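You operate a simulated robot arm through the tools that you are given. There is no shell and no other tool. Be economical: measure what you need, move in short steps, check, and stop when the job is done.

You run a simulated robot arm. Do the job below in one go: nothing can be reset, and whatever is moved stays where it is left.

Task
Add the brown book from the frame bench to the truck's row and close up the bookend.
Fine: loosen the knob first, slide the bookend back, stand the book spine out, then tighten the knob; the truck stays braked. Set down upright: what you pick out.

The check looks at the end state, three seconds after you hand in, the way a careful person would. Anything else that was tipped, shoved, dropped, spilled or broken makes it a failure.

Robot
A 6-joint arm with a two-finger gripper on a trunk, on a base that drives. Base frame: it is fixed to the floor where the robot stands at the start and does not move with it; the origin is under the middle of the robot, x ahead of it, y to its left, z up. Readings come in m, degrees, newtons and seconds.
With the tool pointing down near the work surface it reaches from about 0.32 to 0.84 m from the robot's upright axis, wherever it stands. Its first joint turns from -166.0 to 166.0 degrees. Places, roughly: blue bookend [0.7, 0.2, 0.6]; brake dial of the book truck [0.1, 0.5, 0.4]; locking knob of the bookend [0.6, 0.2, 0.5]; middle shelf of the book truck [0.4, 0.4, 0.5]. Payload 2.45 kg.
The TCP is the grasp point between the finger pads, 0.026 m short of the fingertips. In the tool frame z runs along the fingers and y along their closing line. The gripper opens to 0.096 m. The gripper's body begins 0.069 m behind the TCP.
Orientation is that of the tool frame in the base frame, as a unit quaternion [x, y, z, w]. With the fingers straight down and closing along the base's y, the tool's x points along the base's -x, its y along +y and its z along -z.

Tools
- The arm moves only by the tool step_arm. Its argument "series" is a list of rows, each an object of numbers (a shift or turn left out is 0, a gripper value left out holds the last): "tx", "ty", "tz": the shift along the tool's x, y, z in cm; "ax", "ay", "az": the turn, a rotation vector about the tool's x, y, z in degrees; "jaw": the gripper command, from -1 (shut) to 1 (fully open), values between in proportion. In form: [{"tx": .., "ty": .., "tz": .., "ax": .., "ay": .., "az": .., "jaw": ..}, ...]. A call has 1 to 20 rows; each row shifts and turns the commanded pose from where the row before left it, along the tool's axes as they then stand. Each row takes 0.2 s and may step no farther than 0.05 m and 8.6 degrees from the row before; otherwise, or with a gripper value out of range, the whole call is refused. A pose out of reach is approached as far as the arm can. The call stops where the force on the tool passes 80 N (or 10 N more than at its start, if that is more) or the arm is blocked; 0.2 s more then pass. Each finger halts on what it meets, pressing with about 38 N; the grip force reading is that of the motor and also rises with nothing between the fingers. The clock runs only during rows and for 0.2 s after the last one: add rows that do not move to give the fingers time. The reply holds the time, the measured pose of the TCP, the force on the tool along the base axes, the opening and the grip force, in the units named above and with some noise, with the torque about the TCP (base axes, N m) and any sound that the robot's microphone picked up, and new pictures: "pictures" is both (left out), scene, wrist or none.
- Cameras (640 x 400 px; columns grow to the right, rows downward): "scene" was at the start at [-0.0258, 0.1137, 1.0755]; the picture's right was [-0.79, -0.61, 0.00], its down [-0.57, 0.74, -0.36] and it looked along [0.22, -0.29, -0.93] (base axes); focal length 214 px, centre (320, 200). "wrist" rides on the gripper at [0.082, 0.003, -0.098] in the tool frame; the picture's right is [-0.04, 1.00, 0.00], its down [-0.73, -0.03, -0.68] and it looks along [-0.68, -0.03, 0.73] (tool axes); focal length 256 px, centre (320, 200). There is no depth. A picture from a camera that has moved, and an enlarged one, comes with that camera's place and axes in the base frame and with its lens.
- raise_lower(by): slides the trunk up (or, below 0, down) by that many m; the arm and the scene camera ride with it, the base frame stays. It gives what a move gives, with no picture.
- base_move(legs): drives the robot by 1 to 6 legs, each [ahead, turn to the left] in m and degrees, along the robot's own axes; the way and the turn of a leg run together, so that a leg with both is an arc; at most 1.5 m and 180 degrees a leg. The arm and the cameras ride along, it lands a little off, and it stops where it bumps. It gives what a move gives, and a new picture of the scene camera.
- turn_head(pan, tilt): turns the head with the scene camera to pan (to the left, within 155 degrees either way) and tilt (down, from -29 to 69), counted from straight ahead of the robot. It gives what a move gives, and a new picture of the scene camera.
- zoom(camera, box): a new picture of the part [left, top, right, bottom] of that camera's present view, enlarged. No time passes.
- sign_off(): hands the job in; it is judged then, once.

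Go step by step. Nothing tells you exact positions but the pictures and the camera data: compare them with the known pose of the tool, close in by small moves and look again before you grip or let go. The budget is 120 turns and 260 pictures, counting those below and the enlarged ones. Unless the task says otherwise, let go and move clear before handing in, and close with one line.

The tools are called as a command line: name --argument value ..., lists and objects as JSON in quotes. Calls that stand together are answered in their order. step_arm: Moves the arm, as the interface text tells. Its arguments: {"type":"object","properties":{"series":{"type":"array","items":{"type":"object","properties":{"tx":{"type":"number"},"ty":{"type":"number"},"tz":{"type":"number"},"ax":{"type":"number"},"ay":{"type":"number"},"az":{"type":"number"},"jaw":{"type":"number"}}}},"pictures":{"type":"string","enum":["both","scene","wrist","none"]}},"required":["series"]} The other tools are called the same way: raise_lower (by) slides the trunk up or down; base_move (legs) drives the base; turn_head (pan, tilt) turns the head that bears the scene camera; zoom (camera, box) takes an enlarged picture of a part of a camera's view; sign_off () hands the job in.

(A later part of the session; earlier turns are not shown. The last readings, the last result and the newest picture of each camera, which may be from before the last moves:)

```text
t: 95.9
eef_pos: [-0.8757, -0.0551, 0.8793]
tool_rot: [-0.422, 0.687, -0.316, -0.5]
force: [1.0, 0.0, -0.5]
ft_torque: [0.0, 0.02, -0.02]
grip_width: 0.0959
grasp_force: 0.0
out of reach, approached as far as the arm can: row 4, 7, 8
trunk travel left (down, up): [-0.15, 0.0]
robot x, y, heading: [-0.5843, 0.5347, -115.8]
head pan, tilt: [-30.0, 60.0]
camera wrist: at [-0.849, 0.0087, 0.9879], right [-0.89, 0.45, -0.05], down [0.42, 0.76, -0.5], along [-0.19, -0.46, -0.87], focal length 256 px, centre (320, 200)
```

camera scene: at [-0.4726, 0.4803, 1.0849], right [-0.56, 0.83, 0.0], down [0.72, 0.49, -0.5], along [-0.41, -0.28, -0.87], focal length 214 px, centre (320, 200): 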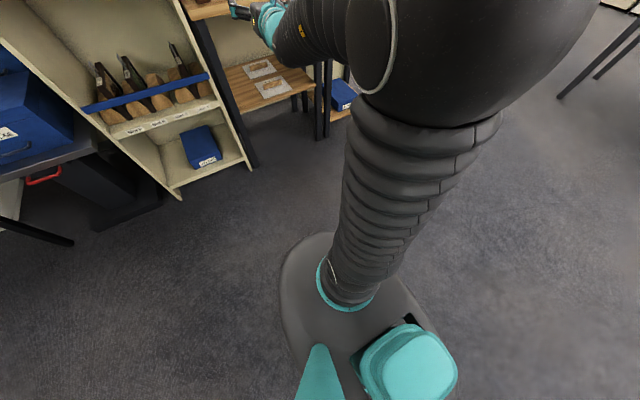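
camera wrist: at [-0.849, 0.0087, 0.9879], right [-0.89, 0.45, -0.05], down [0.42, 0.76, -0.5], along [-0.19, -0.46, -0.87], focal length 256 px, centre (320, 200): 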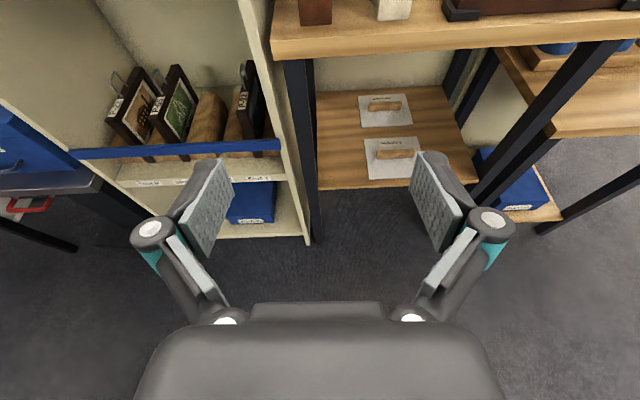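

That worked: the tool is now on the book's line (≈0.36 m short), pitched about 17° down. I'll drive 0.2 m forward and re-measure.

base_move --legs '[[0.2, 0]]'

zoom --camera "wrist" --box '[120, 0, 520, 250]'

turn_head --pan -5 --tilt 30

```text
t: 97.5
eef_pos: [-0.9596, -0.2324, 0.8794]
tool_rot: [-0.422, 0.686, -0.317, -0.501]
force: [0.4, -0.4, -0.2]
ft_torque: [-0.01, -0.03, 0.01]
grip_width: 0.096
grasp_force: 0.1
trunk travel left (down, up): [-0.15, 0.0]
robot x, y, heading: [-0.6699, 0.3567, -115.6]
head pan, tilt: [-30.0, 60.0]
camera scene: at [-0.558, 0.3039, 1.0849], right [-0.56, 0.83, 0.0], down [0.72, 0.49, -0.5], along [-0.41, -0.28, -0.87], focal length 214 px, centre (320, 200)
```

scene: 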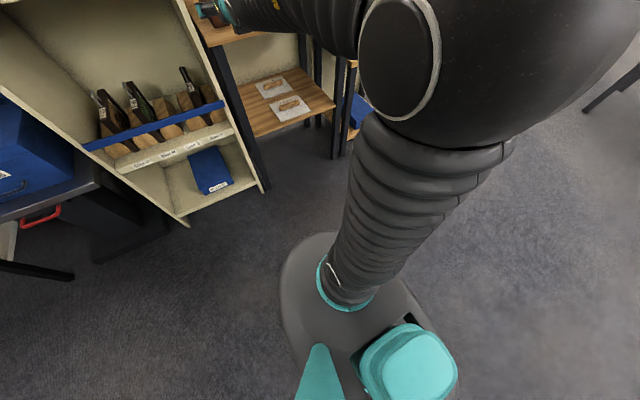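

```text
1.60 times, centred on (320, 125) of wrist
camera zoom: at [-0.9341, -0.168, 0.9878], right [-0.89, 0.45, -0.05], down [0.42, 0.76, -0.5], along [-0.19, -0.46, -0.87], focal length 410 px, centre (320, 320)
```

zoom: 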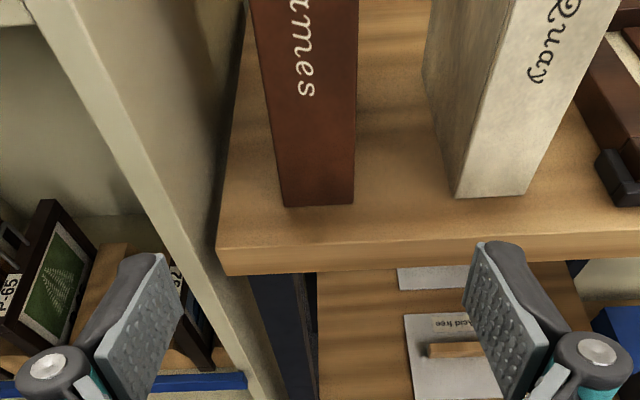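

```text
t: 98.4
eef_pos: [-0.9614, -0.2317, 0.8801]
tool_rot: [-0.423, 0.686, -0.317, -0.5]
force: [0.0, -0.1, -0.4]
ft_torque: [0.02, 0.03, 0.0]
grip_width: 0.0963
grasp_force: 0.1
trunk travel left (down, up): [-0.15, 0.0]
robot x, y, heading: [-0.6686, 0.3508, -115.7]
head pan, tilt: [-5.0, 30.0]
camera scene: at [-0.5492, 0.2638, 1.1269], right [-0.86, 0.51, 0.0], down [0.26, 0.43, -0.87], along [-0.44, -0.74, -0.5], focal length 214 px, centre (320, 200)
```

scene: 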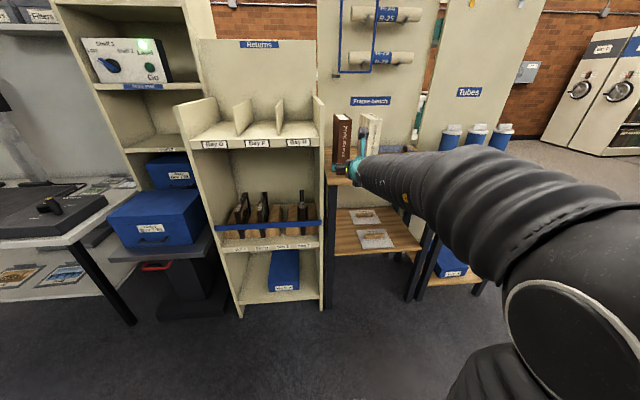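

The tool is centred on the book to within 2 mm and aligned with the cover planes; the spine is 13.4 cm ahead. I'll drive 10 cm more, then check.

base_move --legs '[[0.1, 0]]'

zoom --camera "wrist" --box '[120, 0, 520, 250]'

```text
t: 99.6
eef_pos: [-1.004, -0.3234, 0.8799]
tool_rot: [-0.423, 0.686, -0.317, -0.5]
force: [0.9, 0.1, -0.5]
ft_torque: [-0.01, 0.01, -0.01]
grip_width: 0.0959
grasp_force: 0.0
trunk travel left (down, up): [-0.15, 0.0]
robot x, y, heading: [-0.7167, 0.2666, -115.4]
head pan, tilt: [-5.0, 30.0]
camera scene: at [-0.5929, 0.1731, 1.127], right [-0.86, 0.51, 0.0], down [0.26, 0.43, -0.87], along [-0.44, -0.74, -0.5], focal length 214 px, centre (320, 200)
```

scene: 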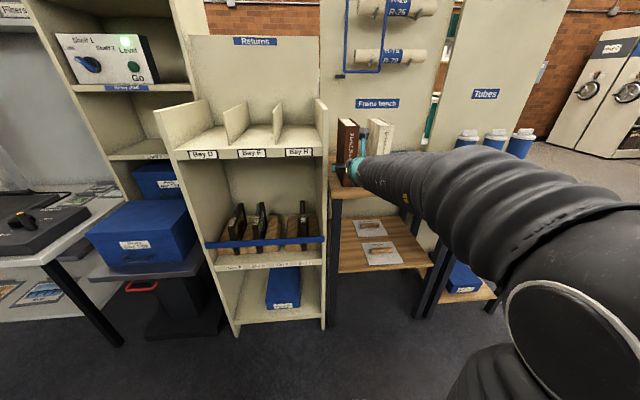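

```text
1.60 times, centred on (320, 125) of wrist
camera zoom: at [-0.9774, -0.259, 0.9878], right [-0.89, 0.45, -0.05], down [0.41, 0.76, -0.5], along [-0.19, -0.46, -0.87], focal length 410 px, centre (320, 320)
```

zoom: 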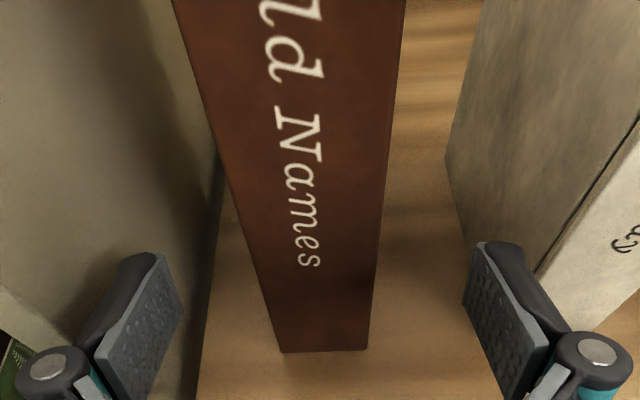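

The fingers straddle the book nicely. I'll close slightly to 8 cm and advance 8.8 cm horizontally in small steps.

step_arm --series '[{"jaw": 0.65}, {"tz": 1.4, "tx": 0.44}, {"tz": 1.4, "tx": 0.44}, {"tz": 1.4, "tx": 0.44}, {"tz": 1.4, "tx": 0.44}, {"tz": 1.4, "tx": 0.44}, {"tz": 1.4, "tx": 0.44}, {}]' --pictures "wrist"

zoom --camera "scene" --box '[300, 100, 420, 190]'

```text
t: 101.4
eef_pos: [-1.0412, -0.4007, 0.8793]
tool_rot: [-0.422, 0.685, -0.317, -0.501]
force: [0.1, -0.1, 0.3]
ft_torque: [-0.01, -0.02, 0.01]
grip_width: 0.0792
grasp_force: 0.0
trunk travel left (down, up): [-0.15, 0.0]
robot x, y, heading: [-0.7144, 0.263, -115.7]
head pan, tilt: [-5.0, 30.0]
camera wrist: at [-1.0152, -0.3376, 0.9874], right [-0.89, 0.45, -0.05], down [0.42, 0.76, -0.5], along [-0.19, -0.46, -0.87], focal length 256 px, centre (320, 200)
```

wrist: 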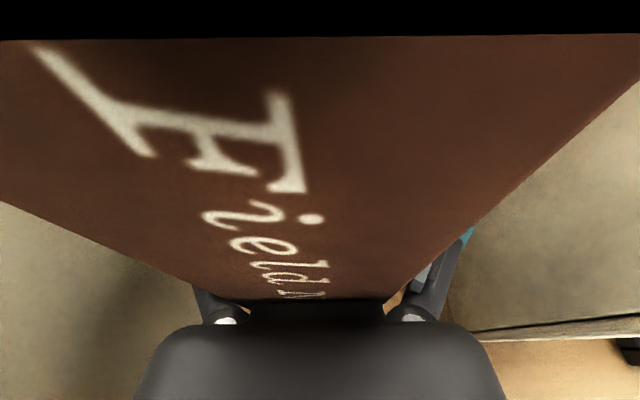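

```text
4.44 times, centred on (360, 145) of scene
camera zoom: at [-0.5929, 0.1731, 1.127], right [-0.86, 0.51, 0.0], down [0.26, 0.43, -0.87], along [-0.44, -0.74, -0.5], focal length 953 px, centre (142, 444)
```

zoom: 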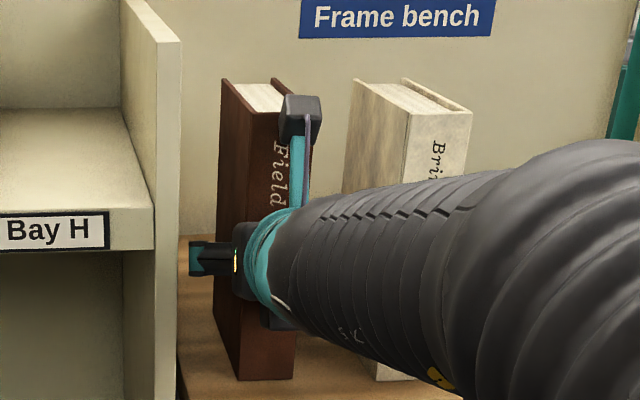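

The TCP is about 5.3 cm past the spine, and the wrist camera is almost at the book, so this is deep enough. I'll grip.

step_arm --series '[{"jaw": 0.2}, {"jaw": 0.0}, {"jaw": -1}, {}, {}]' --pictures "none"

step_arm --series '[{"tx": 0.48, "tz": -0.15}, {"tx": 0.48, "tz": -0.15}, {"tx": 0.48, "tz": -0.15}, {}]' --pictures "wrist"

zoom --camera "scene" --box '[300, 100, 420, 190]'

```text
t: 102.6
eef_pos: [-1.042, -0.4007, 0.8799]
tool_rot: [-0.422, 0.686, -0.316, -0.502]
force: [1.0, 2.9, 0.5]
ft_torque: [-0.17, 0.22, -0.03]
grip_width: 0.048
grasp_force: 37.8
trunk travel left (down, up): [-0.15, 0.0]
robot x, y, heading: [-0.7134, 0.2658, -115.6]
head pan, tilt: [-5.0, 30.0]
```

```text
t: 103.6
eef_pos: [-1.0418, -0.4017, 0.8917]
tool_rot: [-0.42, 0.688, -0.314, -0.502]
force: [-1.1, 0.1, -7.1]
ft_torque: [0.04, -0.03, 0.02]
grip_width: 0.0478
grasp_force: 38.4
out of reach, approached as far as the arm can: row 1
trunk travel left (down, up): [-0.15, 0.0]
robot x, y, heading: [-0.7142, 0.2654, -116.1]
head pan, tilt: [-5.0, 30.0]
camera wrist: at [-1.0148, -0.3392, 0.9993], right [-0.89, 0.46, -0.05], down [0.42, 0.76, -0.5], along [-0.19, -0.46, -0.87], focal length 256 px, centre (320, 200)
```

wrist: 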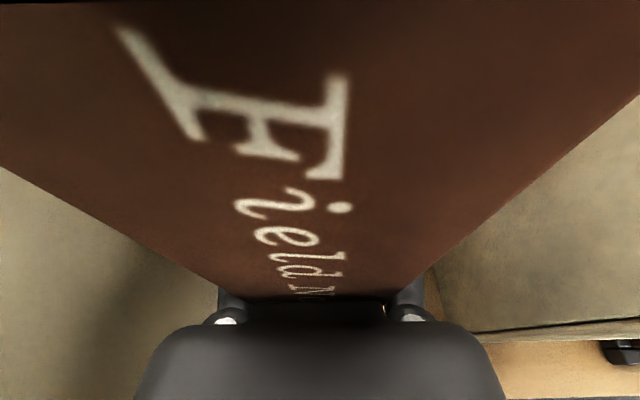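

```text
4.44 times, centred on (360, 145) of scene
camera zoom: at [-0.5931, 0.1727, 1.1269], right [-0.86, 0.51, 0.0], down [0.26, 0.43, -0.87], along [-0.44, -0.74, -0.5], focal length 953 px, centre (142, 444)
```

zoom: 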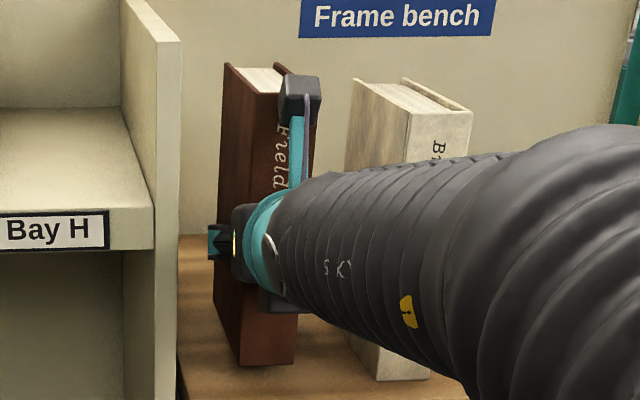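

The book is lifted (≈7 N, no twist). I'll back the base straight out.

base_move --legs '[[-0.35, 0]]'

zoom --camera "scene" --box '[280, 80, 480, 230]'

```text
t: 105.8
eef_pos: [-0.8948, -0.088, 0.8921]
tool_rot: [-0.419, 0.688, -0.313, -0.503]
force: [-0.2, 0.4, -7.0]
ft_torque: [0.09, -0.04, 0.03]
grip_width: 0.0472
grasp_force: 38.6
trunk travel left (down, up): [-0.15, 0.0]
robot x, y, heading: [-0.5664, 0.5741, -116.2]
head pan, tilt: [-5.0, 30.0]
camera scene: at [-0.4418, 0.4844, 1.1269], right [-0.86, 0.52, 0.0], down [0.26, 0.43, -0.87], along [-0.45, -0.74, -0.5], focal length 214 px, centre (320, 200)
```

scene: 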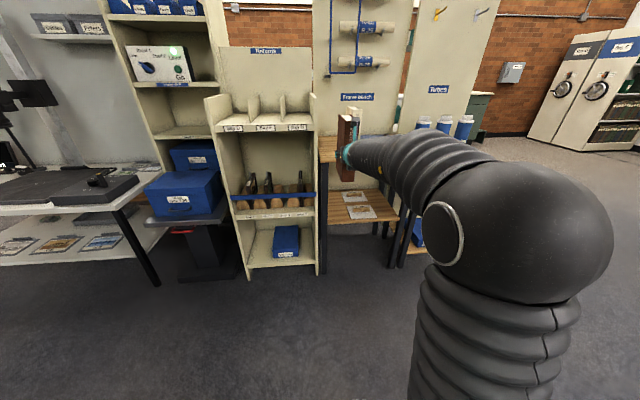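

```text
2.67 times, centred on (380, 155) of scene
camera zoom: at [-0.4418, 0.4844, 1.1269], right [-0.86, 0.52, 0.0], down [0.26, 0.43, -0.87], along [-0.45, -0.74, -0.5], focal length 572 px, centre (160, 320)
```

zoom: 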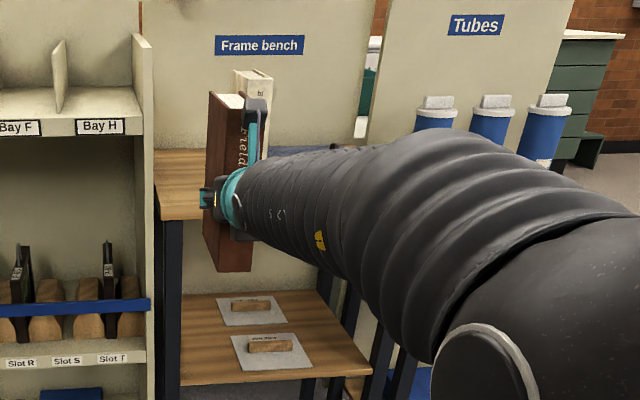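

The book is held well. I'll retract the arm closer to the robot before driving, so the book's sweep stays small.

step_arm --series '[{"tz": -2.86, "tx": -0.9}, {"tz": -2.86, "tx": -0.9}, {"tz": -2.86, "tx": -0.9}, {"tz": -2.86, "tx": -0.9}, {"tz": -2.86, "tx": -0.9}, {"tz": -2.86, "tx": -0.9}, {"tz": -2.86, "tx": -0.9}, {}]' --pictures "scene"

```text
t: 107.6
eef_pos: [-0.8003, 0.0998, 0.8917]
tool_rot: [-0.417, 0.689, -0.312, -0.505]
force: [-0.1, -0.4, -6.8]
ft_torque: [0.1, -0.01, 0.02]
grip_width: 0.0468
grasp_force: 37.9
trunk travel left (down, up): [-0.15, 0.0]
robot x, y, heading: [-0.5607, 0.5741, -116.2]
head pan, tilt: [-5.0, 30.0]
camera scene: at [-0.4418, 0.4845, 1.1269], right [-0.86, 0.52, 0.0], down [0.26, 0.43, -0.87], along [-0.45, -0.74, -0.5], focal length 214 px, centre (320, 200)
```

scene: 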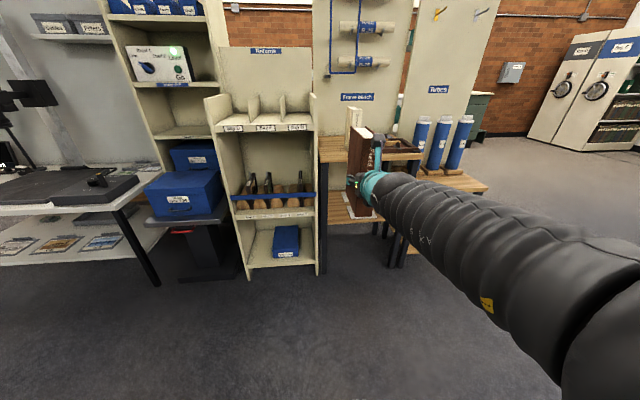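

Compact enough. I'll drive back in short legs to the start pose beside the truck.

base_move --legs '[[0, 41], [0.33, 0], [0, 35]]'

```text
t: 113.4
eef_pos: [-0.0755, -0.0872, 0.8912]
tool_rot: [0.753, -0.287, 0.555, 0.206]
force: [0.2, 0.0, -7.4]
ft_torque: [0.04, 0.08, 0.0]
grip_width: 0.0464
grasp_force: 37.8
trunk travel left (down, up): [-0.15, 0.0]
robot x, y, heading: [-0.4756, 0.2573, -40.3]
head pan, tilt: [-5.0, 30.0]
camera scene: at [-0.3579, 0.3546, 1.1269], right [-0.71, -0.7, 0.0], down [-0.35, 0.36, -0.87], along [0.61, -0.62, -0.5], focal length 214 px, centre (320, 200)
```

scene: 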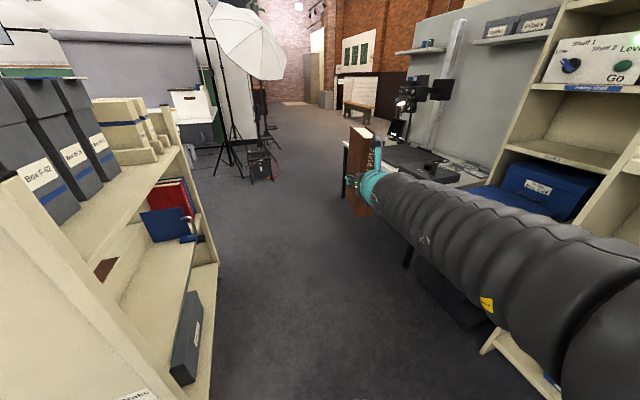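

The way is clear. I'll continue to about (0, -0.04), heading 0.

base_move --legs '[[0.45, 0], [0, 36.3], [0.13, 0], [0, 4]]'

turn_head --pan 10 --tilt 40

```text
t: 119.1
eef_pos: [0.5274, -0.0408, 0.8932]
tool_rot: [0.805, -0.008, 0.593, 0.001]
force: [-0.1, 0.7, -7.7]
ft_torque: [-0.01, 0.1, 0.04]
grip_width: 0.046
grasp_force: 38.0
trunk travel left (down, up): [-0.15, 0.0]
robot x, y, heading: [-0.0049, -0.0402, 0.2]
head pan, tilt: [-5.0, 30.0]
camera scene: at [0.0247, 0.1089, 1.1269], right [-0.08, -1.0, 0.0], down [-0.5, 0.04, -0.87], along [0.86, -0.07, -0.5], focal length 214 px, centre (320, 200)
```

scene: 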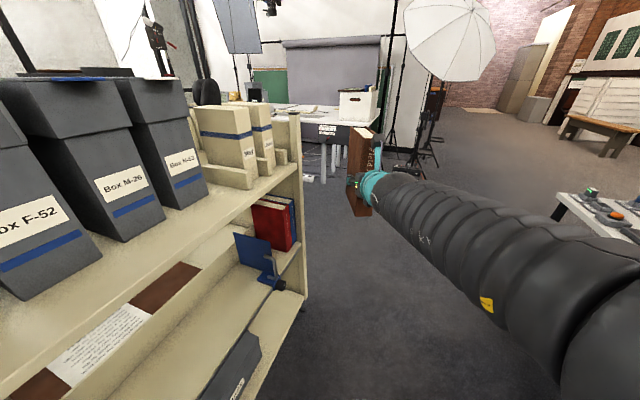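

```text
t: 119.9
eef_pos: [0.5273, -0.0413, 0.8915]
tool_rot: [0.805, -0.008, 0.593, 0.001]
force: [-1.2, -0.3, -7.2]
ft_torque: [0.01, 0.13, 0.0]
grip_width: 0.0462
grasp_force: 37.9
trunk travel left (down, up): [-0.15, 0.0]
robot x, y, heading: [-0.0087, -0.0414, 0.3]
head pan, tilt: [10.0, 40.0]
camera scene: at [0.0182, 0.1314, 1.1116], right [0.18, -0.98, 0.0], down [-0.63, -0.11, -0.77], along [0.75, 0.14, -0.64], focal length 214 px, centre (320, 200)
```

scene: 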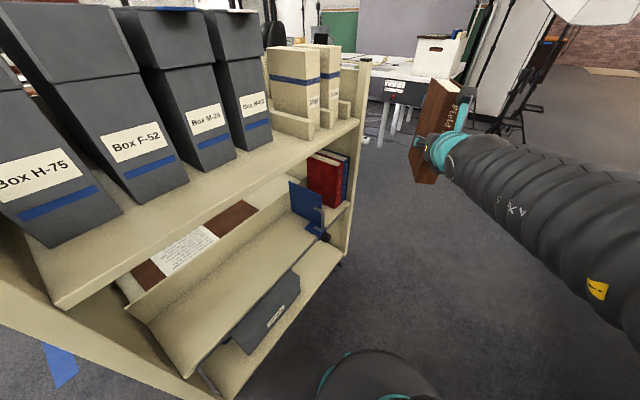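

Now I'll lower about 9 cm and swing the tool left 90° about the vertical, staying clear of the truck.

step_arm --series '[{"tx": -2.87, "tz": 0.89}, {"tx": -2.87, "tz": 0.89}, {"tx": -2.87, "tz": 0.89}, {"ax": 7.83, "az": -2.43}, {"ax": 7.83, "az": -2.43}, {"ax": 7.83, "az": -2.43}, {"ax": 7.83, "az": -2.43}, {"ax": 7.83, "az": -2.43}, {"ax": 7.83, "az": -2.43}, {"ax": 7.83, "az": -2.43}, {"ax": 7.83, "az": -2.43}, {"ax": 7.83, "az": -2.43}, {"ax": 7.83, "az": -2.43}, {"ax": 7.83, "az": -2.43}, {}]' --pictures "scene"

zoom --camera "scene" --box '[270, 90, 470, 240]'

```text
t: 123.1
eef_pos: [0.5253, -0.0547, 0.8125]
tool_rot: [0.57, 0.564, 0.424, -0.42]
force: [0.2, -0.6, -6.2]
ft_torque: [-0.1, 0.03, 0.0]
grip_width: 0.0459
grasp_force: 37.8
out of reach, approached as far as the arm can: row 1, 2, 3
trunk travel left (down, up): [-0.15, 0.0]
robot x, y, heading: [-0.0081, -0.0443, 0.3]
head pan, tilt: [10.0, 40.0]
camera scene: at [0.0182, 0.1314, 1.1116], right [0.18, -0.98, 0.0], down [-0.63, -0.11, -0.77], along [0.75, 0.14, -0.64], focal length 214 px, centre (320, 200)
```

scene: 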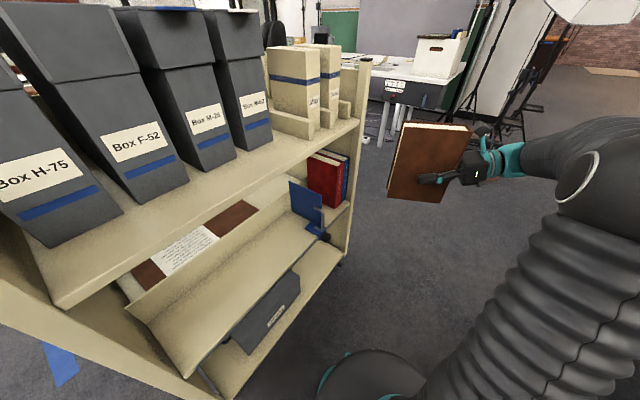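

```text
2.67 times, centred on (370, 165) of scene
camera zoom: at [0.0182, 0.1314, 1.1116], right [0.18, -0.98, 0.0], down [-0.63, -0.11, -0.77], along [0.75, 0.14, -0.64], focal length 572 px, centre (187, 293)
```

zoom: 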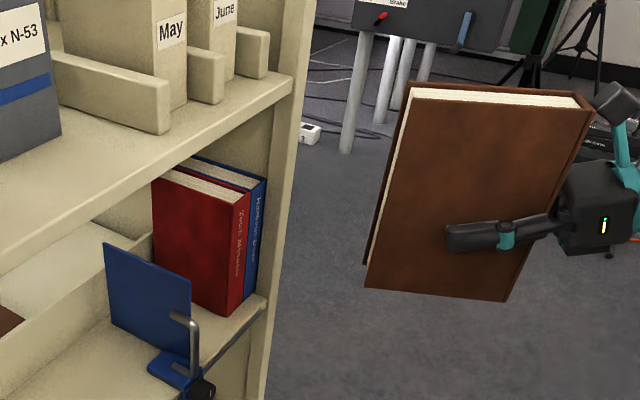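

The book hangs upright. The shelf top is near z=0.52, and the gap runs from about x=0.585 (plate) to 0.67 (red book), with spines at y≈0.19. I'll bring the book in front of the gap at x≈0.627, with its bottom a few cm above the shelf.

step_arm --series '[{"ty": 2.04, "tx": -3.32, "tz": 1.45}, {"ty": 2.04, "tx": -3.32, "tz": 1.45}, {"ty": 2.04, "tx": -3.32, "tz": 1.45}, {"ty": 2.04, "tx": -3.32, "tz": 1.45}, {"ty": 2.04, "tx": -3.32, "tz": 1.45}, {}]' --pictures "both"

zoom --camera "scene" --box '[270, 120, 470, 270]'

```text
t: 124.5
eef_pos: [0.6284, -0.0347, 0.6322]
tool_rot: [0.57, 0.565, 0.424, -0.42]
force: [0.0, 0.4, -7.7]
ft_torque: [-0.09, 0.02, -0.02]
grip_width: 0.046
grasp_force: 37.9
trunk travel left (down, up): [-0.15, 0.0]
robot x, y, heading: [-0.0031, -0.0418, 0.4]
head pan, tilt: [10.0, 40.0]
camera scene: at [0.0183, 0.1314, 1.1116], right [0.18, -0.98, 0.0], down [-0.63, -0.11, -0.77], along [0.75, 0.14, -0.64], focal length 214 px, centre (320, 200)
camera wrist: at [0.6316, -0.1056, 0.7396], right [1.0, -0.02, -0.04], down [-0.04, -0.86, -0.51], along [-0.02, 0.51, -0.86], focal length 256 px, centre (320, 200)
```

scene: 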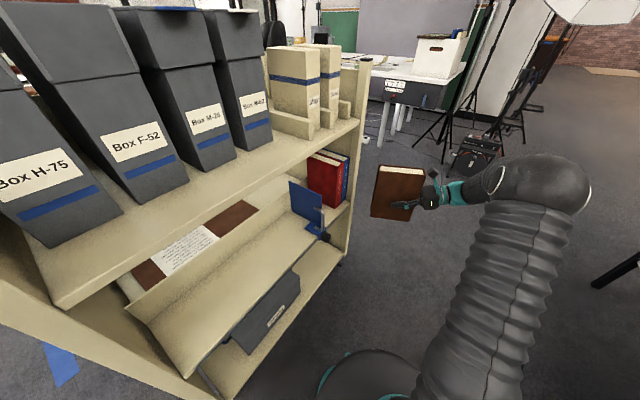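
wrist: 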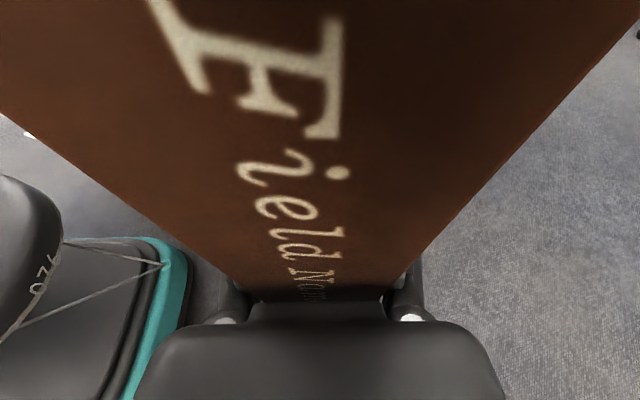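

```text
2.67 times, centred on (370, 195) of scene
camera zoom: at [0.0183, 0.1314, 1.1116], right [0.18, -0.98, 0.0], down [-0.63, -0.11, -0.77], along [0.75, 0.14, -0.64], focal length 572 px, centre (187, 213)
```

zoom: 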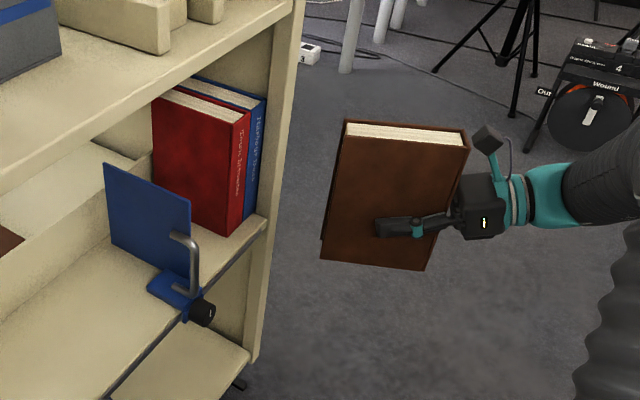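

The book is in front of the gap, bottom at z≈0.557. I'll advance until its fore-edge is just at the shelf front, then check side clearances.

step_arm --series '[{"tz": 2.86, "tx": 0.89}, {"tz": 2.86, "tx": 0.89}, {"tz": 2.86, "tx": 0.89}, {"tz": 2.2, "tx": 0.68}, {}]' --pictures "both"

zoom --camera "scene" --box '[260, 130, 420, 250]'

```text
t: 125.7
eef_pos: [0.6319, 0.0794, 0.6313]
tool_rot: [0.57, 0.564, 0.424, -0.421]
force: [1.1, 0.0, -6.6]
ft_torque: [-0.11, 0.02, -0.01]
grip_width: 0.0459
grasp_force: 37.9
trunk travel left (down, up): [-0.15, 0.0]
robot x, y, heading: [-0.0027, -0.0426, 0.1]
head pan, tilt: [10.0, 40.0]
camera scene: at [0.0184, 0.1315, 1.1116], right [0.18, -0.98, 0.0], down [-0.63, -0.11, -0.77], along [0.75, 0.14, -0.64], focal length 214 px, centre (320, 200)
camera wrist: at [0.6345, 0.0084, 0.7387], right [1.0, -0.02, -0.04], down [-0.04, -0.86, -0.51], along [-0.02, 0.51, -0.86], focal length 256 px, centre (320, 200)
```

scene: 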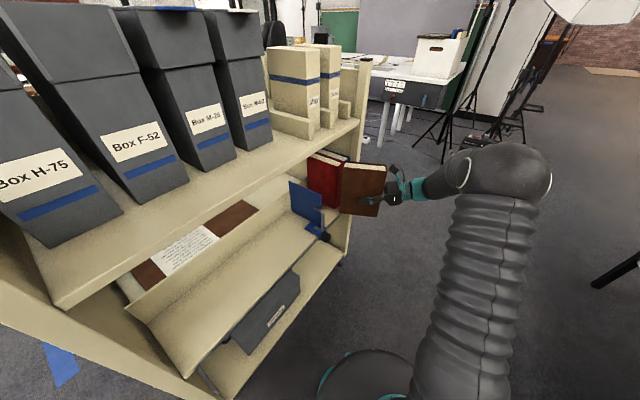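
wrist: 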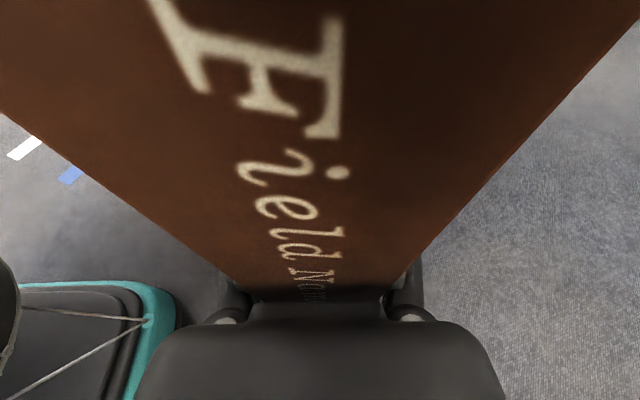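

```text
3.33 times, centred on (340, 190) of scene
camera zoom: at [0.0184, 0.1315, 1.1116], right [0.18, -0.98, 0.0], down [-0.63, -0.11, -0.77], along [0.75, 0.14, -0.64], focal length 715 px, centre (253, 233)
```

zoom: 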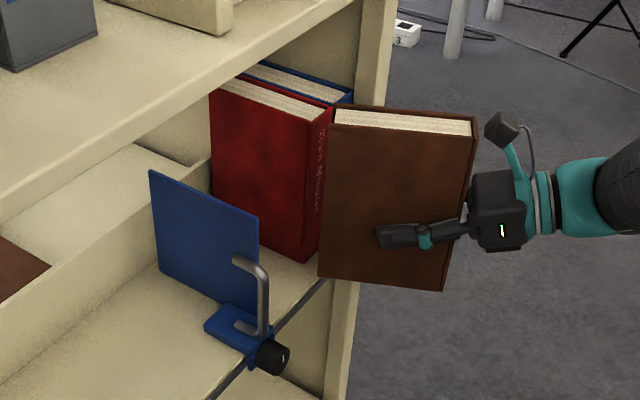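

The fore-edge is just short of the red spine. The gap centre looks like x≈0.624, so I'll shift 8 mm left and advance halfway.

step_arm --series '[{"ty": -0.8}, {"tz": 1.9, "tx": 0.59}, {"tz": 1.9, "tx": 0.59}, {"tz": 1.9, "tx": 0.59}, {"tz": 1.4, "tx": 0.43}, {}]' --pictures "wrist"

zoom --camera "scene" --box '[260, 130, 420, 250]'

```text
t: 127.1
eef_pos: [0.6227, 0.1554, 0.6337]
tool_rot: [0.571, 0.565, 0.423, -0.42]
force: [-0.8, 0.8, -6.2]
ft_torque: [-0.11, -0.03, 0.03]
grip_width: 0.046
grasp_force: 38.5
trunk travel left (down, up): [-0.15, 0.0]
robot x, y, heading: [-0.0048, -0.0417, 0.1]
head pan, tilt: [10.0, 40.0]
camera wrist: at [0.6251, 0.0839, 0.7404], right [1.0, -0.02, -0.04], down [-0.04, -0.86, -0.51], along [-0.02, 0.51, -0.86], focal length 256 px, centre (320, 200)
```

wrist: 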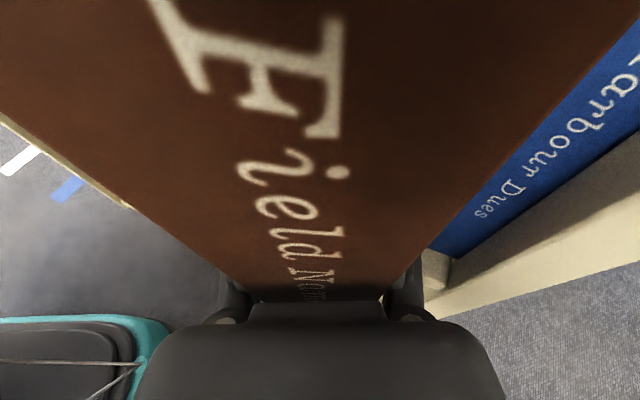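

```text
3.33 times, centred on (340, 190) of scene
camera zoom: at [0.0184, 0.1316, 1.1116], right [0.18, -0.98, 0.0], down [-0.63, -0.11, -0.77], along [0.75, 0.14, -0.64], focal length 715 px, centre (253, 233)
```

zoom: 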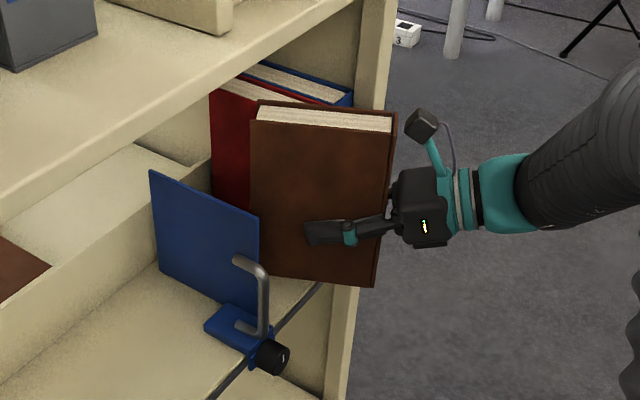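

The book slides in cleanly between plate and red book. Continue inward 6 cm.

step_arm --series '[{"tz": 1.9, "tx": 0.59}, {"tz": 1.9, "tx": 0.59}, {"tz": 1.9, "tx": 0.59}, {}]' --pictures "wrist"

zoom --camera "scene" --box '[260, 130, 420, 250]'

```text
t: 128.1
eef_pos: [0.623, 0.2122, 0.6328]
tool_rot: [0.571, 0.564, 0.424, -0.42]
force: [-0.2, -0.6, -7.0]
ft_torque: [-0.07, 0.03, 0.01]
grip_width: 0.0457
grasp_force: 38.1
trunk travel left (down, up): [-0.15, 0.0]
robot x, y, heading: [-0.0032, -0.0409, 0.3]
head pan, tilt: [10.0, 40.0]
camera wrist: at [0.6261, 0.1418, 0.7399], right [1.0, -0.02, -0.04], down [-0.04, -0.86, -0.51], along [-0.02, 0.51, -0.86], focal length 256 px, centre (320, 200)
```

wrist: 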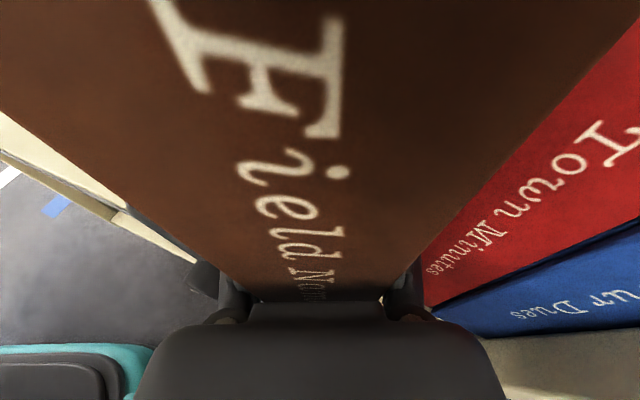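

```text
3.33 times, centred on (340, 190) of scene
camera zoom: at [0.0183, 0.1317, 1.1116], right [0.18, -0.98, 0.0], down [-0.63, -0.11, -0.77], along [0.75, 0.14, -0.64], focal length 715 px, centre (253, 233)
```

zoom: 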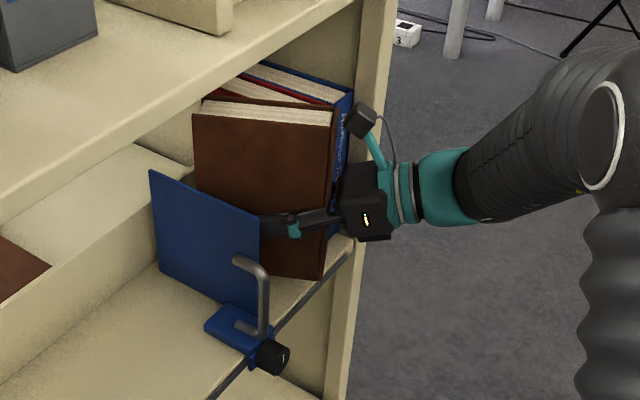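

A bit further to line up with the neighbouring spines, then I'll lower gently.

step_arm --series '[{"tz": 1.3, "tx": 0.4}, {"tz": 1.1, "tx": 0.34}, {"tx": -0.95, "tz": 0.3}, {"tx": -0.95, "tz": 0.3}, {"tx": -0.48, "tz": 0.15}, {}]' --pictures "wrist"

zoom --camera "scene" --box '[260, 130, 420, 250]'

```text
t: 129.5
eef_pos: [0.6221, 0.238, 0.6102]
tool_rot: [0.571, 0.564, 0.424, -0.42]
force: [-0.9, 0.4, -6.8]
ft_torque: [-0.1, 0.01, 0.04]
grip_width: 0.0457
grasp_force: 38.2
trunk travel left (down, up): [-0.15, 0.0]
robot x, y, heading: [-0.0053, -0.0411, 0.0]
head pan, tilt: [10.0, 40.0]
camera wrist: at [0.6246, 0.1667, 0.7169], right [1.0, -0.02, -0.04], down [-0.04, -0.86, -0.51], along [-0.02, 0.51, -0.86], focal length 256 px, centre (320, 200)
```

wrist: 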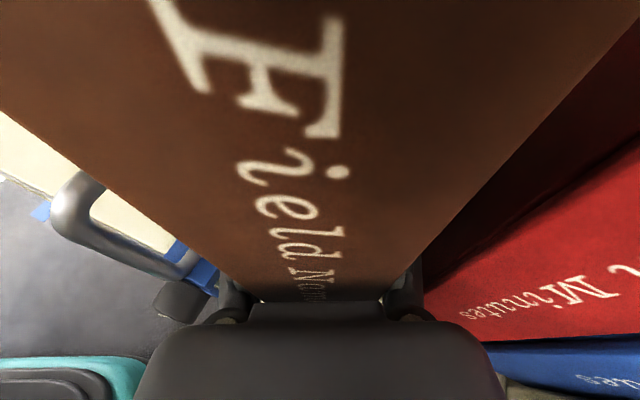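

```text
3.33 times, centred on (340, 190) of scene
camera zoom: at [0.0184, 0.1317, 1.1115], right [0.18, -0.98, 0.0], down [-0.63, -0.11, -0.77], along [0.75, 0.14, -0.64], focal length 715 px, centre (253, 233)
```

zoom: 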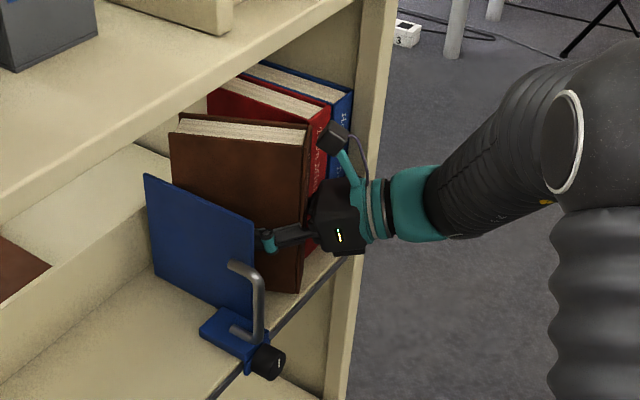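

Lowering in small steps to feel for the shelf.

step_arm --series '[{"tx": -0.29, "tz": 0.09}, {"tx": -0.29, "tz": 0.09}, {"tx": -0.29, "tz": 0.09}, {}]' --pictures "none"

```text
t: 130.5
eef_pos: [0.6214, 0.238, 0.6008]
tool_rot: [0.57, 0.565, 0.423, -0.42]
force: [-0.5, 0.1, -6.9]
ft_torque: [-0.08, 0.0, -0.01]
grip_width: 0.0459
grasp_force: 37.8
trunk travel left (down, up): [-0.15, 0.0]
robot x, y, heading: [-0.0093, -0.042, 0.4]
head pan, tilt: [10.0, 40.0]
```

step_arm --series '[{"tx": -0.29, "tz": 0.09}, {"tx": -0.29, "tz": 0.09}, {}]' --pictures "none"

zoom --camera "scene" --box '[260, 130, 420, 250]'

```text
t: 131.3
eef_pos: [0.6211, 0.2384, 0.5995]
tool_rot: [0.568, 0.565, 0.427, -0.419]
force: [0.5, 2.0, 48.3]
ft_torque: [-2.89, 1.15, -0.03]
grip_width: 0.0457
grasp_force: 38.0
trunk travel left (down, up): [-0.15, 0.0]
robot x, y, heading: [-0.0059, -0.0408, 0.3]
head pan, tilt: [10.0, 40.0]
```

```text
3.33 times, centred on (340, 190) of scene
camera zoom: at [0.0158, 0.1307, 1.1125], right [0.18, -0.98, 0.0], down [-0.63, -0.11, -0.77], along [0.76, 0.14, -0.64], focal length 715 px, centre (253, 233)
```

zoom: 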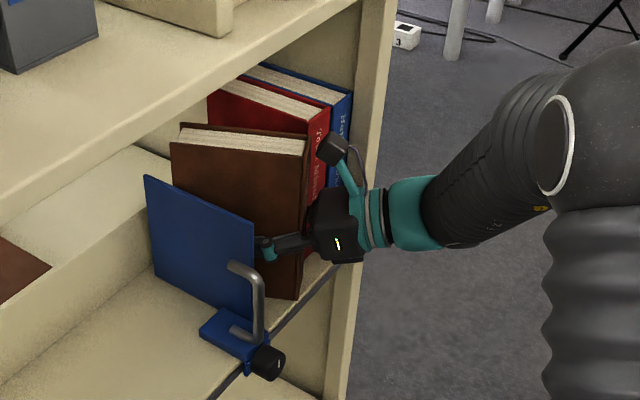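

Shelf contact at TCP z≈0.5995 (at the front-left corner, so a tiny tilt). I'll ease up until nearly unloaded, then open slightly.

step_arm --series '[{"tx": 0.29, "tz": -0.09}, {"tx": 0.09, "tz": -0.03}, {}]' --pictures "none"

```text
t: 132.1
eef_pos: [0.6223, 0.2382, 0.5985]
tool_rot: [0.569, 0.565, 0.425, -0.42]
force: [9.0, 11.2, 36.6]
ft_torque: [-1.39, -0.16, 0.31]
grip_width: 0.0459
grasp_force: 38.2
trunk travel left (down, up): [-0.15, 0.0]
robot x, y, heading: [-0.0039, -0.0423, 0.3]
head pan, tilt: [10.0, 40.0]
```

step_arm --series '[{"tx": 0.19, "tz": -0.06}, {"tx": 0.1, "tz": -0.03}, {}]' --pictures "none"

```text
t: 132.9
eef_pos: [0.6231, 0.2375, 0.5989]
tool_rot: [0.571, 0.565, 0.421, -0.421]
force: [-0.2, 2.7, 2.4]
ft_torque: [0.85, -0.17, 0.06]
grip_width: 0.0461
grasp_force: 38.0
trunk travel left (down, up): [-0.15, 0.0]
robot x, y, heading: [-0.007, -0.0399, 0.4]
head pan, tilt: [10.0, 40.0]
```

The load is balanced now. Open a few mm per side and withdraw horizontally.

step_arm --series '[{"jaw": 0.05}, {"jaw": 0.12}, {}, {}]' --pictures "wrist"

zoom --camera "scene" --box '[260, 130, 420, 250]'

```text
t: 133.9
eef_pos: [0.624, 0.239, 0.6027]
tool_rot: [0.57, 0.564, 0.424, -0.42]
force: [-0.1, -0.1, -0.9]
ft_torque: [0.03, -0.06, -0.01]
grip_width: 0.0539
grasp_force: 0.0
trunk travel left (down, up): [-0.15, 0.0]
robot x, y, heading: [-0.0067, -0.0409, 0.2]
head pan, tilt: [10.0, 40.0]
camera wrist: at [0.626, 0.1672, 0.7088], right [1.0, -0.02, -0.04], down [-0.04, -0.86, -0.51], along [-0.02, 0.51, -0.86], focal length 256 px, centre (320, 200)
```

wrist: 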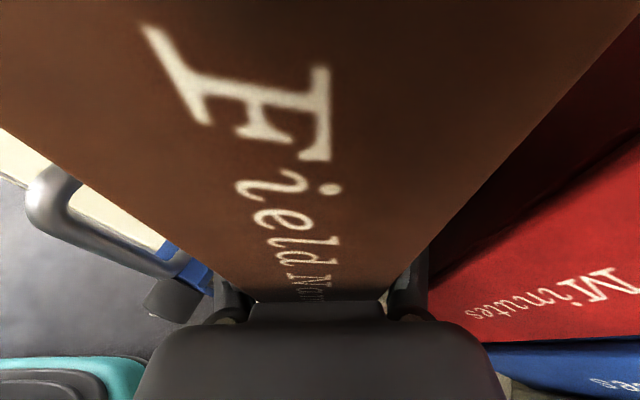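

```text
3.33 times, centred on (340, 190) of scene
camera zoom: at [0.0181, 0.1316, 1.1116], right [0.18, -0.98, 0.0], down [-0.63, -0.11, -0.77], along [0.75, 0.14, -0.64], focal length 715 px, centre (253, 233)
```

zoom: 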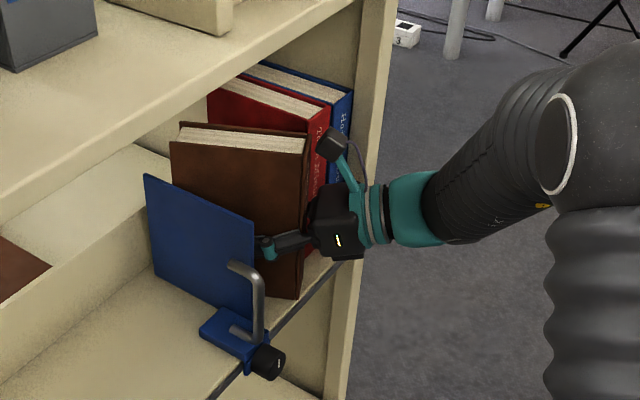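

The book stands on its own. Withdrawing straight back.

step_arm --series '[{"tz": -0.95, "tx": -0.3}, {"tz": -1.43, "tx": -0.44}, {"tz": -1.9, "tx": -0.59}, {"tz": -1.9, "tx": -0.59}, {"tz": -1.9, "tx": -0.59}, {"tz": -2.86, "tx": -0.89}, {"tz": -2.86, "tx": -0.89}, {}]' --pictures "wrist"

zoom --camera "scene" --box '[260, 130, 420, 250]'

```text
t: 135.7
eef_pos: [0.6219, 0.0949, 0.6017]
tool_rot: [0.57, 0.565, 0.424, -0.421]
force: [-0.6, 0.3, -0.1]
ft_torque: [0.02, -0.02, 0.01]
grip_width: 0.0539
grasp_force: 0.1
trunk travel left (down, up): [-0.15, 0.0]
robot x, y, heading: [-0.0057, -0.0435, 0.2]
head pan, tilt: [10.0, 40.0]
camera wrist: at [0.6243, 0.0229, 0.7091], right [1.0, -0.02, -0.04], down [-0.04, -0.86, -0.51], along [-0.02, 0.51, -0.86], focal length 256 px, centre (320, 200)
```

wrist: 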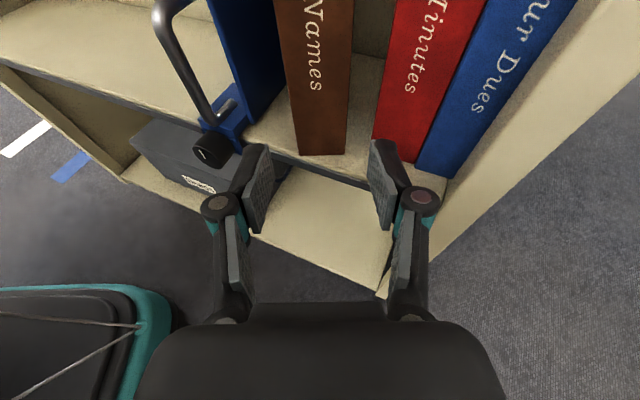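

```text
3.33 times, centred on (340, 190) of scene
camera zoom: at [0.018, 0.1315, 1.1116], right [0.18, -0.98, 0.0], down [-0.63, -0.11, -0.77], along [0.75, 0.14, -0.64], focal length 715 px, centre (253, 233)
```

zoom: 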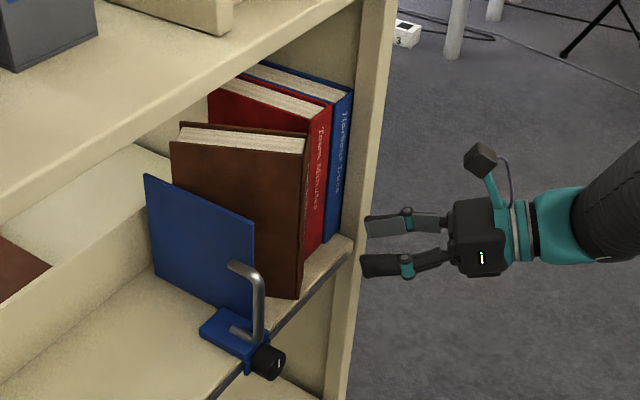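

The brown book stands spine-out, free-standing. Now I'll level the tool and go to the knob to push the bookend up against the row.

step_arm --series '[{"tz": -3.8, "tx": -1.2, "jaw": 0.25}, {"ay": 8.6}, {"ay": 8.6}, {"tx": -2.8, "ty": -3.6}, {"tx": -2.8, "ty": -3.6}, {"tx": -2.8, "ty": -3.6}, {}]' --pictures "wrist"

zoom --camera "wrist" --box '[220, 0, 520, 200]'

```text
t: 137.3
eef_pos: [0.5106, 0.0581, 0.513]
tool_rot: [0.501, 0.495, 0.505, -0.5]
force: [0.0, -0.5, -0.3]
ft_torque: [0.02, 0.02, -0.02]
grip_width: 0.06
grasp_force: 0.1
trunk travel left (down, up): [-0.15, 0.0]
robot x, y, heading: [-0.0078, -0.0422, 0.0]
head pan, tilt: [10.0, 40.0]
camera wrist: at [0.5142, -0.0415, 0.5949], right [1.0, -0.01, -0.04], down [-0.04, -0.67, -0.74], along [-0.02, 0.74, -0.67], focal length 256 px, centre (320, 200)
```

wrist: 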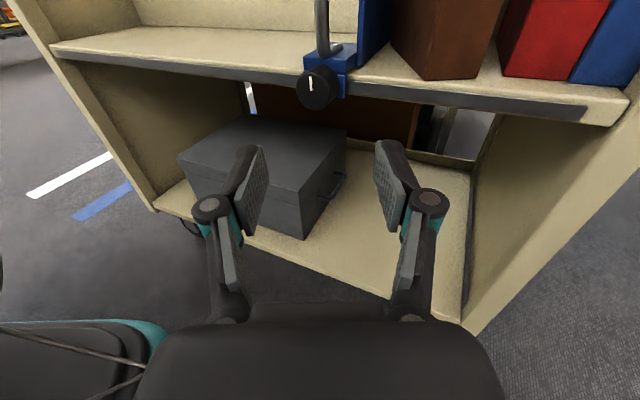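

```text
2.00 times, centred on (370, 100) of wrist
camera zoom: at [0.5142, -0.0415, 0.5949], right [1.0, -0.01, -0.04], down [-0.04, -0.67, -0.74], along [-0.02, 0.74, -0.67], focal length 512 px, centre (220, 400)
```

zoom: 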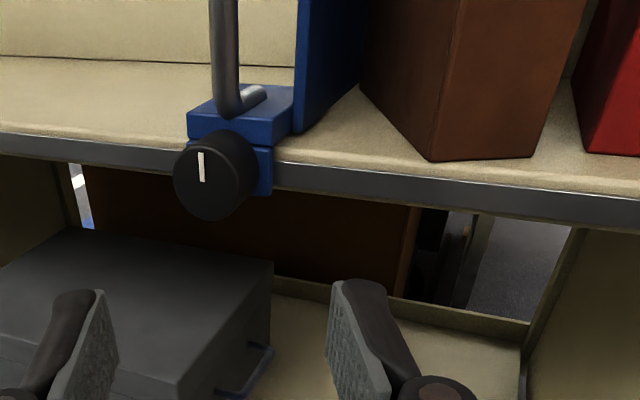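

The knob is at x≈0.51. I'll advance with open fingers around it, then push right in small steps.

step_arm --series '[{"tx": 0.3, "tz": 4}, {"tz": 4}, {"tz": 1.5}, {"tz": 1.3}, {}, {"ty": 1}, {"ty": 0.8}, {"ty": 0.8}, {"ty": 0.8}, {"ty": 0.8}, {}]' --pictures "none"

zoom --camera "scene" --box '[260, 130, 420, 250]'

zoom --camera "wrist" --box '[220, 0, 520, 200]'

```text
t: 139.7
eef_pos: [0.5566, 0.1634, 0.52]
tool_rot: [0.502, 0.494, 0.505, -0.499]
force: [-6.5, -8.6, -0.8]
ft_torque: [-0.15, -0.01, 0.4]
grip_width: 0.0669
grasp_force: 5.4
trunk travel left (down, up): [-0.15, 0.0]
robot x, y, heading: [-0.0041, -0.0413, 0.2]
head pan, tilt: [10.0, 40.0]
```

```text
3.33 times, centred on (340, 190) of scene
camera zoom: at [0.018, 0.1313, 1.1116], right [0.18, -0.98, 0.0], down [-0.63, -0.11, -0.77], along [0.75, 0.14, -0.64], focal length 715 px, centre (253, 233)
```

zoom: 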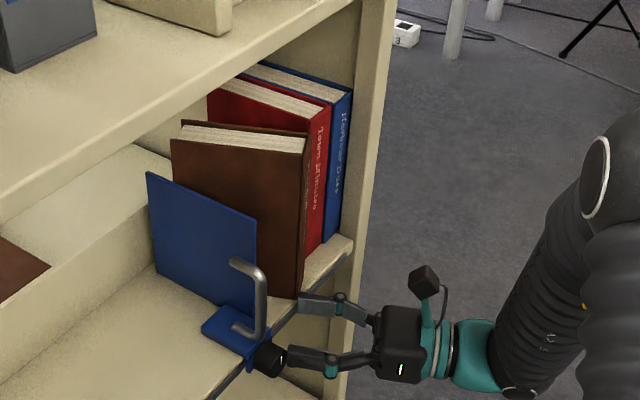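

```text
2.00 times, centred on (370, 100) of wrist
camera zoom: at [0.5596, 0.0629, 0.602], right [1.0, -0.01, -0.04], down [-0.04, -0.67, -0.74], along [-0.02, 0.74, -0.67], focal length 512 px, centre (220, 400)
```

zoom: 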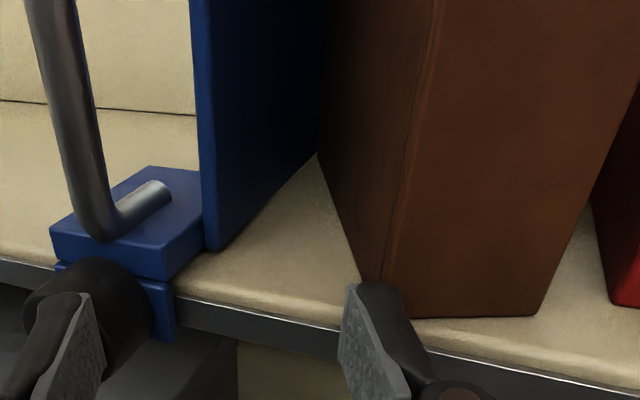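

The finger tends to slip over the short knob. The steel handle is better for sliding the bookend, so I'll back off, rise to z≈0.605 and line up with its vertical bar.

step_arm --series '[{"ty": -1}, {"tz": -3}, {"tz": -4}, {"tx": 4, "ty": -1.3}, {"tx": 4.5, "ty": -1.3}, {}]' --pictures "wrist"

zoom --camera "scene" --box '[260, 130, 420, 250]'

```text
t: 141.1
eef_pos: [0.5193, 0.0911, 0.6062]
tool_rot: [0.501, 0.495, 0.504, -0.5]
force: [-0.5, 0.2, 0.2]
ft_torque: [0.02, 0.03, 0.0]
grip_width: 0.06
grasp_force: 0.0
trunk travel left (down, up): [-0.15, 0.0]
robot x, y, heading: [-0.0042, -0.0443, 0.4]
head pan, tilt: [10.0, 40.0]
camera wrist: at [0.522, -0.0089, 0.6886], right [1.0, -0.01, -0.04], down [-0.04, -0.67, -0.74], along [-0.02, 0.74, -0.67], focal length 256 px, centre (320, 200)
```

wrist: 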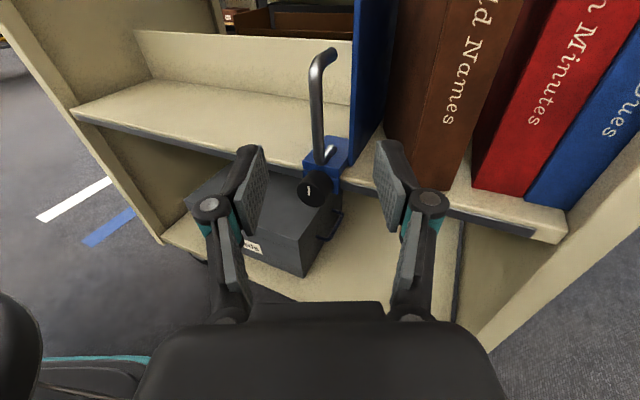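

```text
3.33 times, centred on (340, 190) of scene
camera zoom: at [0.0181, 0.1315, 1.1116], right [0.18, -0.98, 0.0], down [-0.63, -0.11, -0.77], along [0.75, 0.14, -0.64], focal length 715 px, centre (253, 233)
```

zoom: 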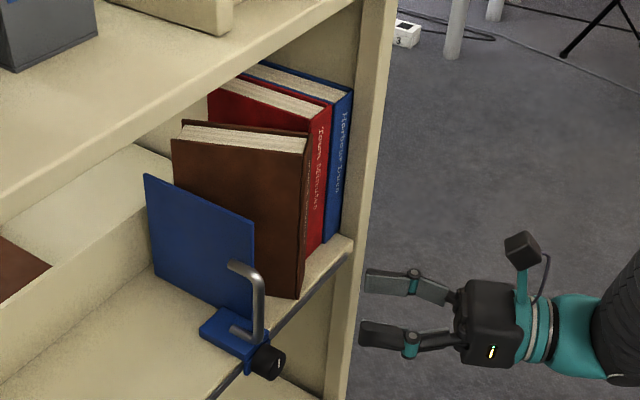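

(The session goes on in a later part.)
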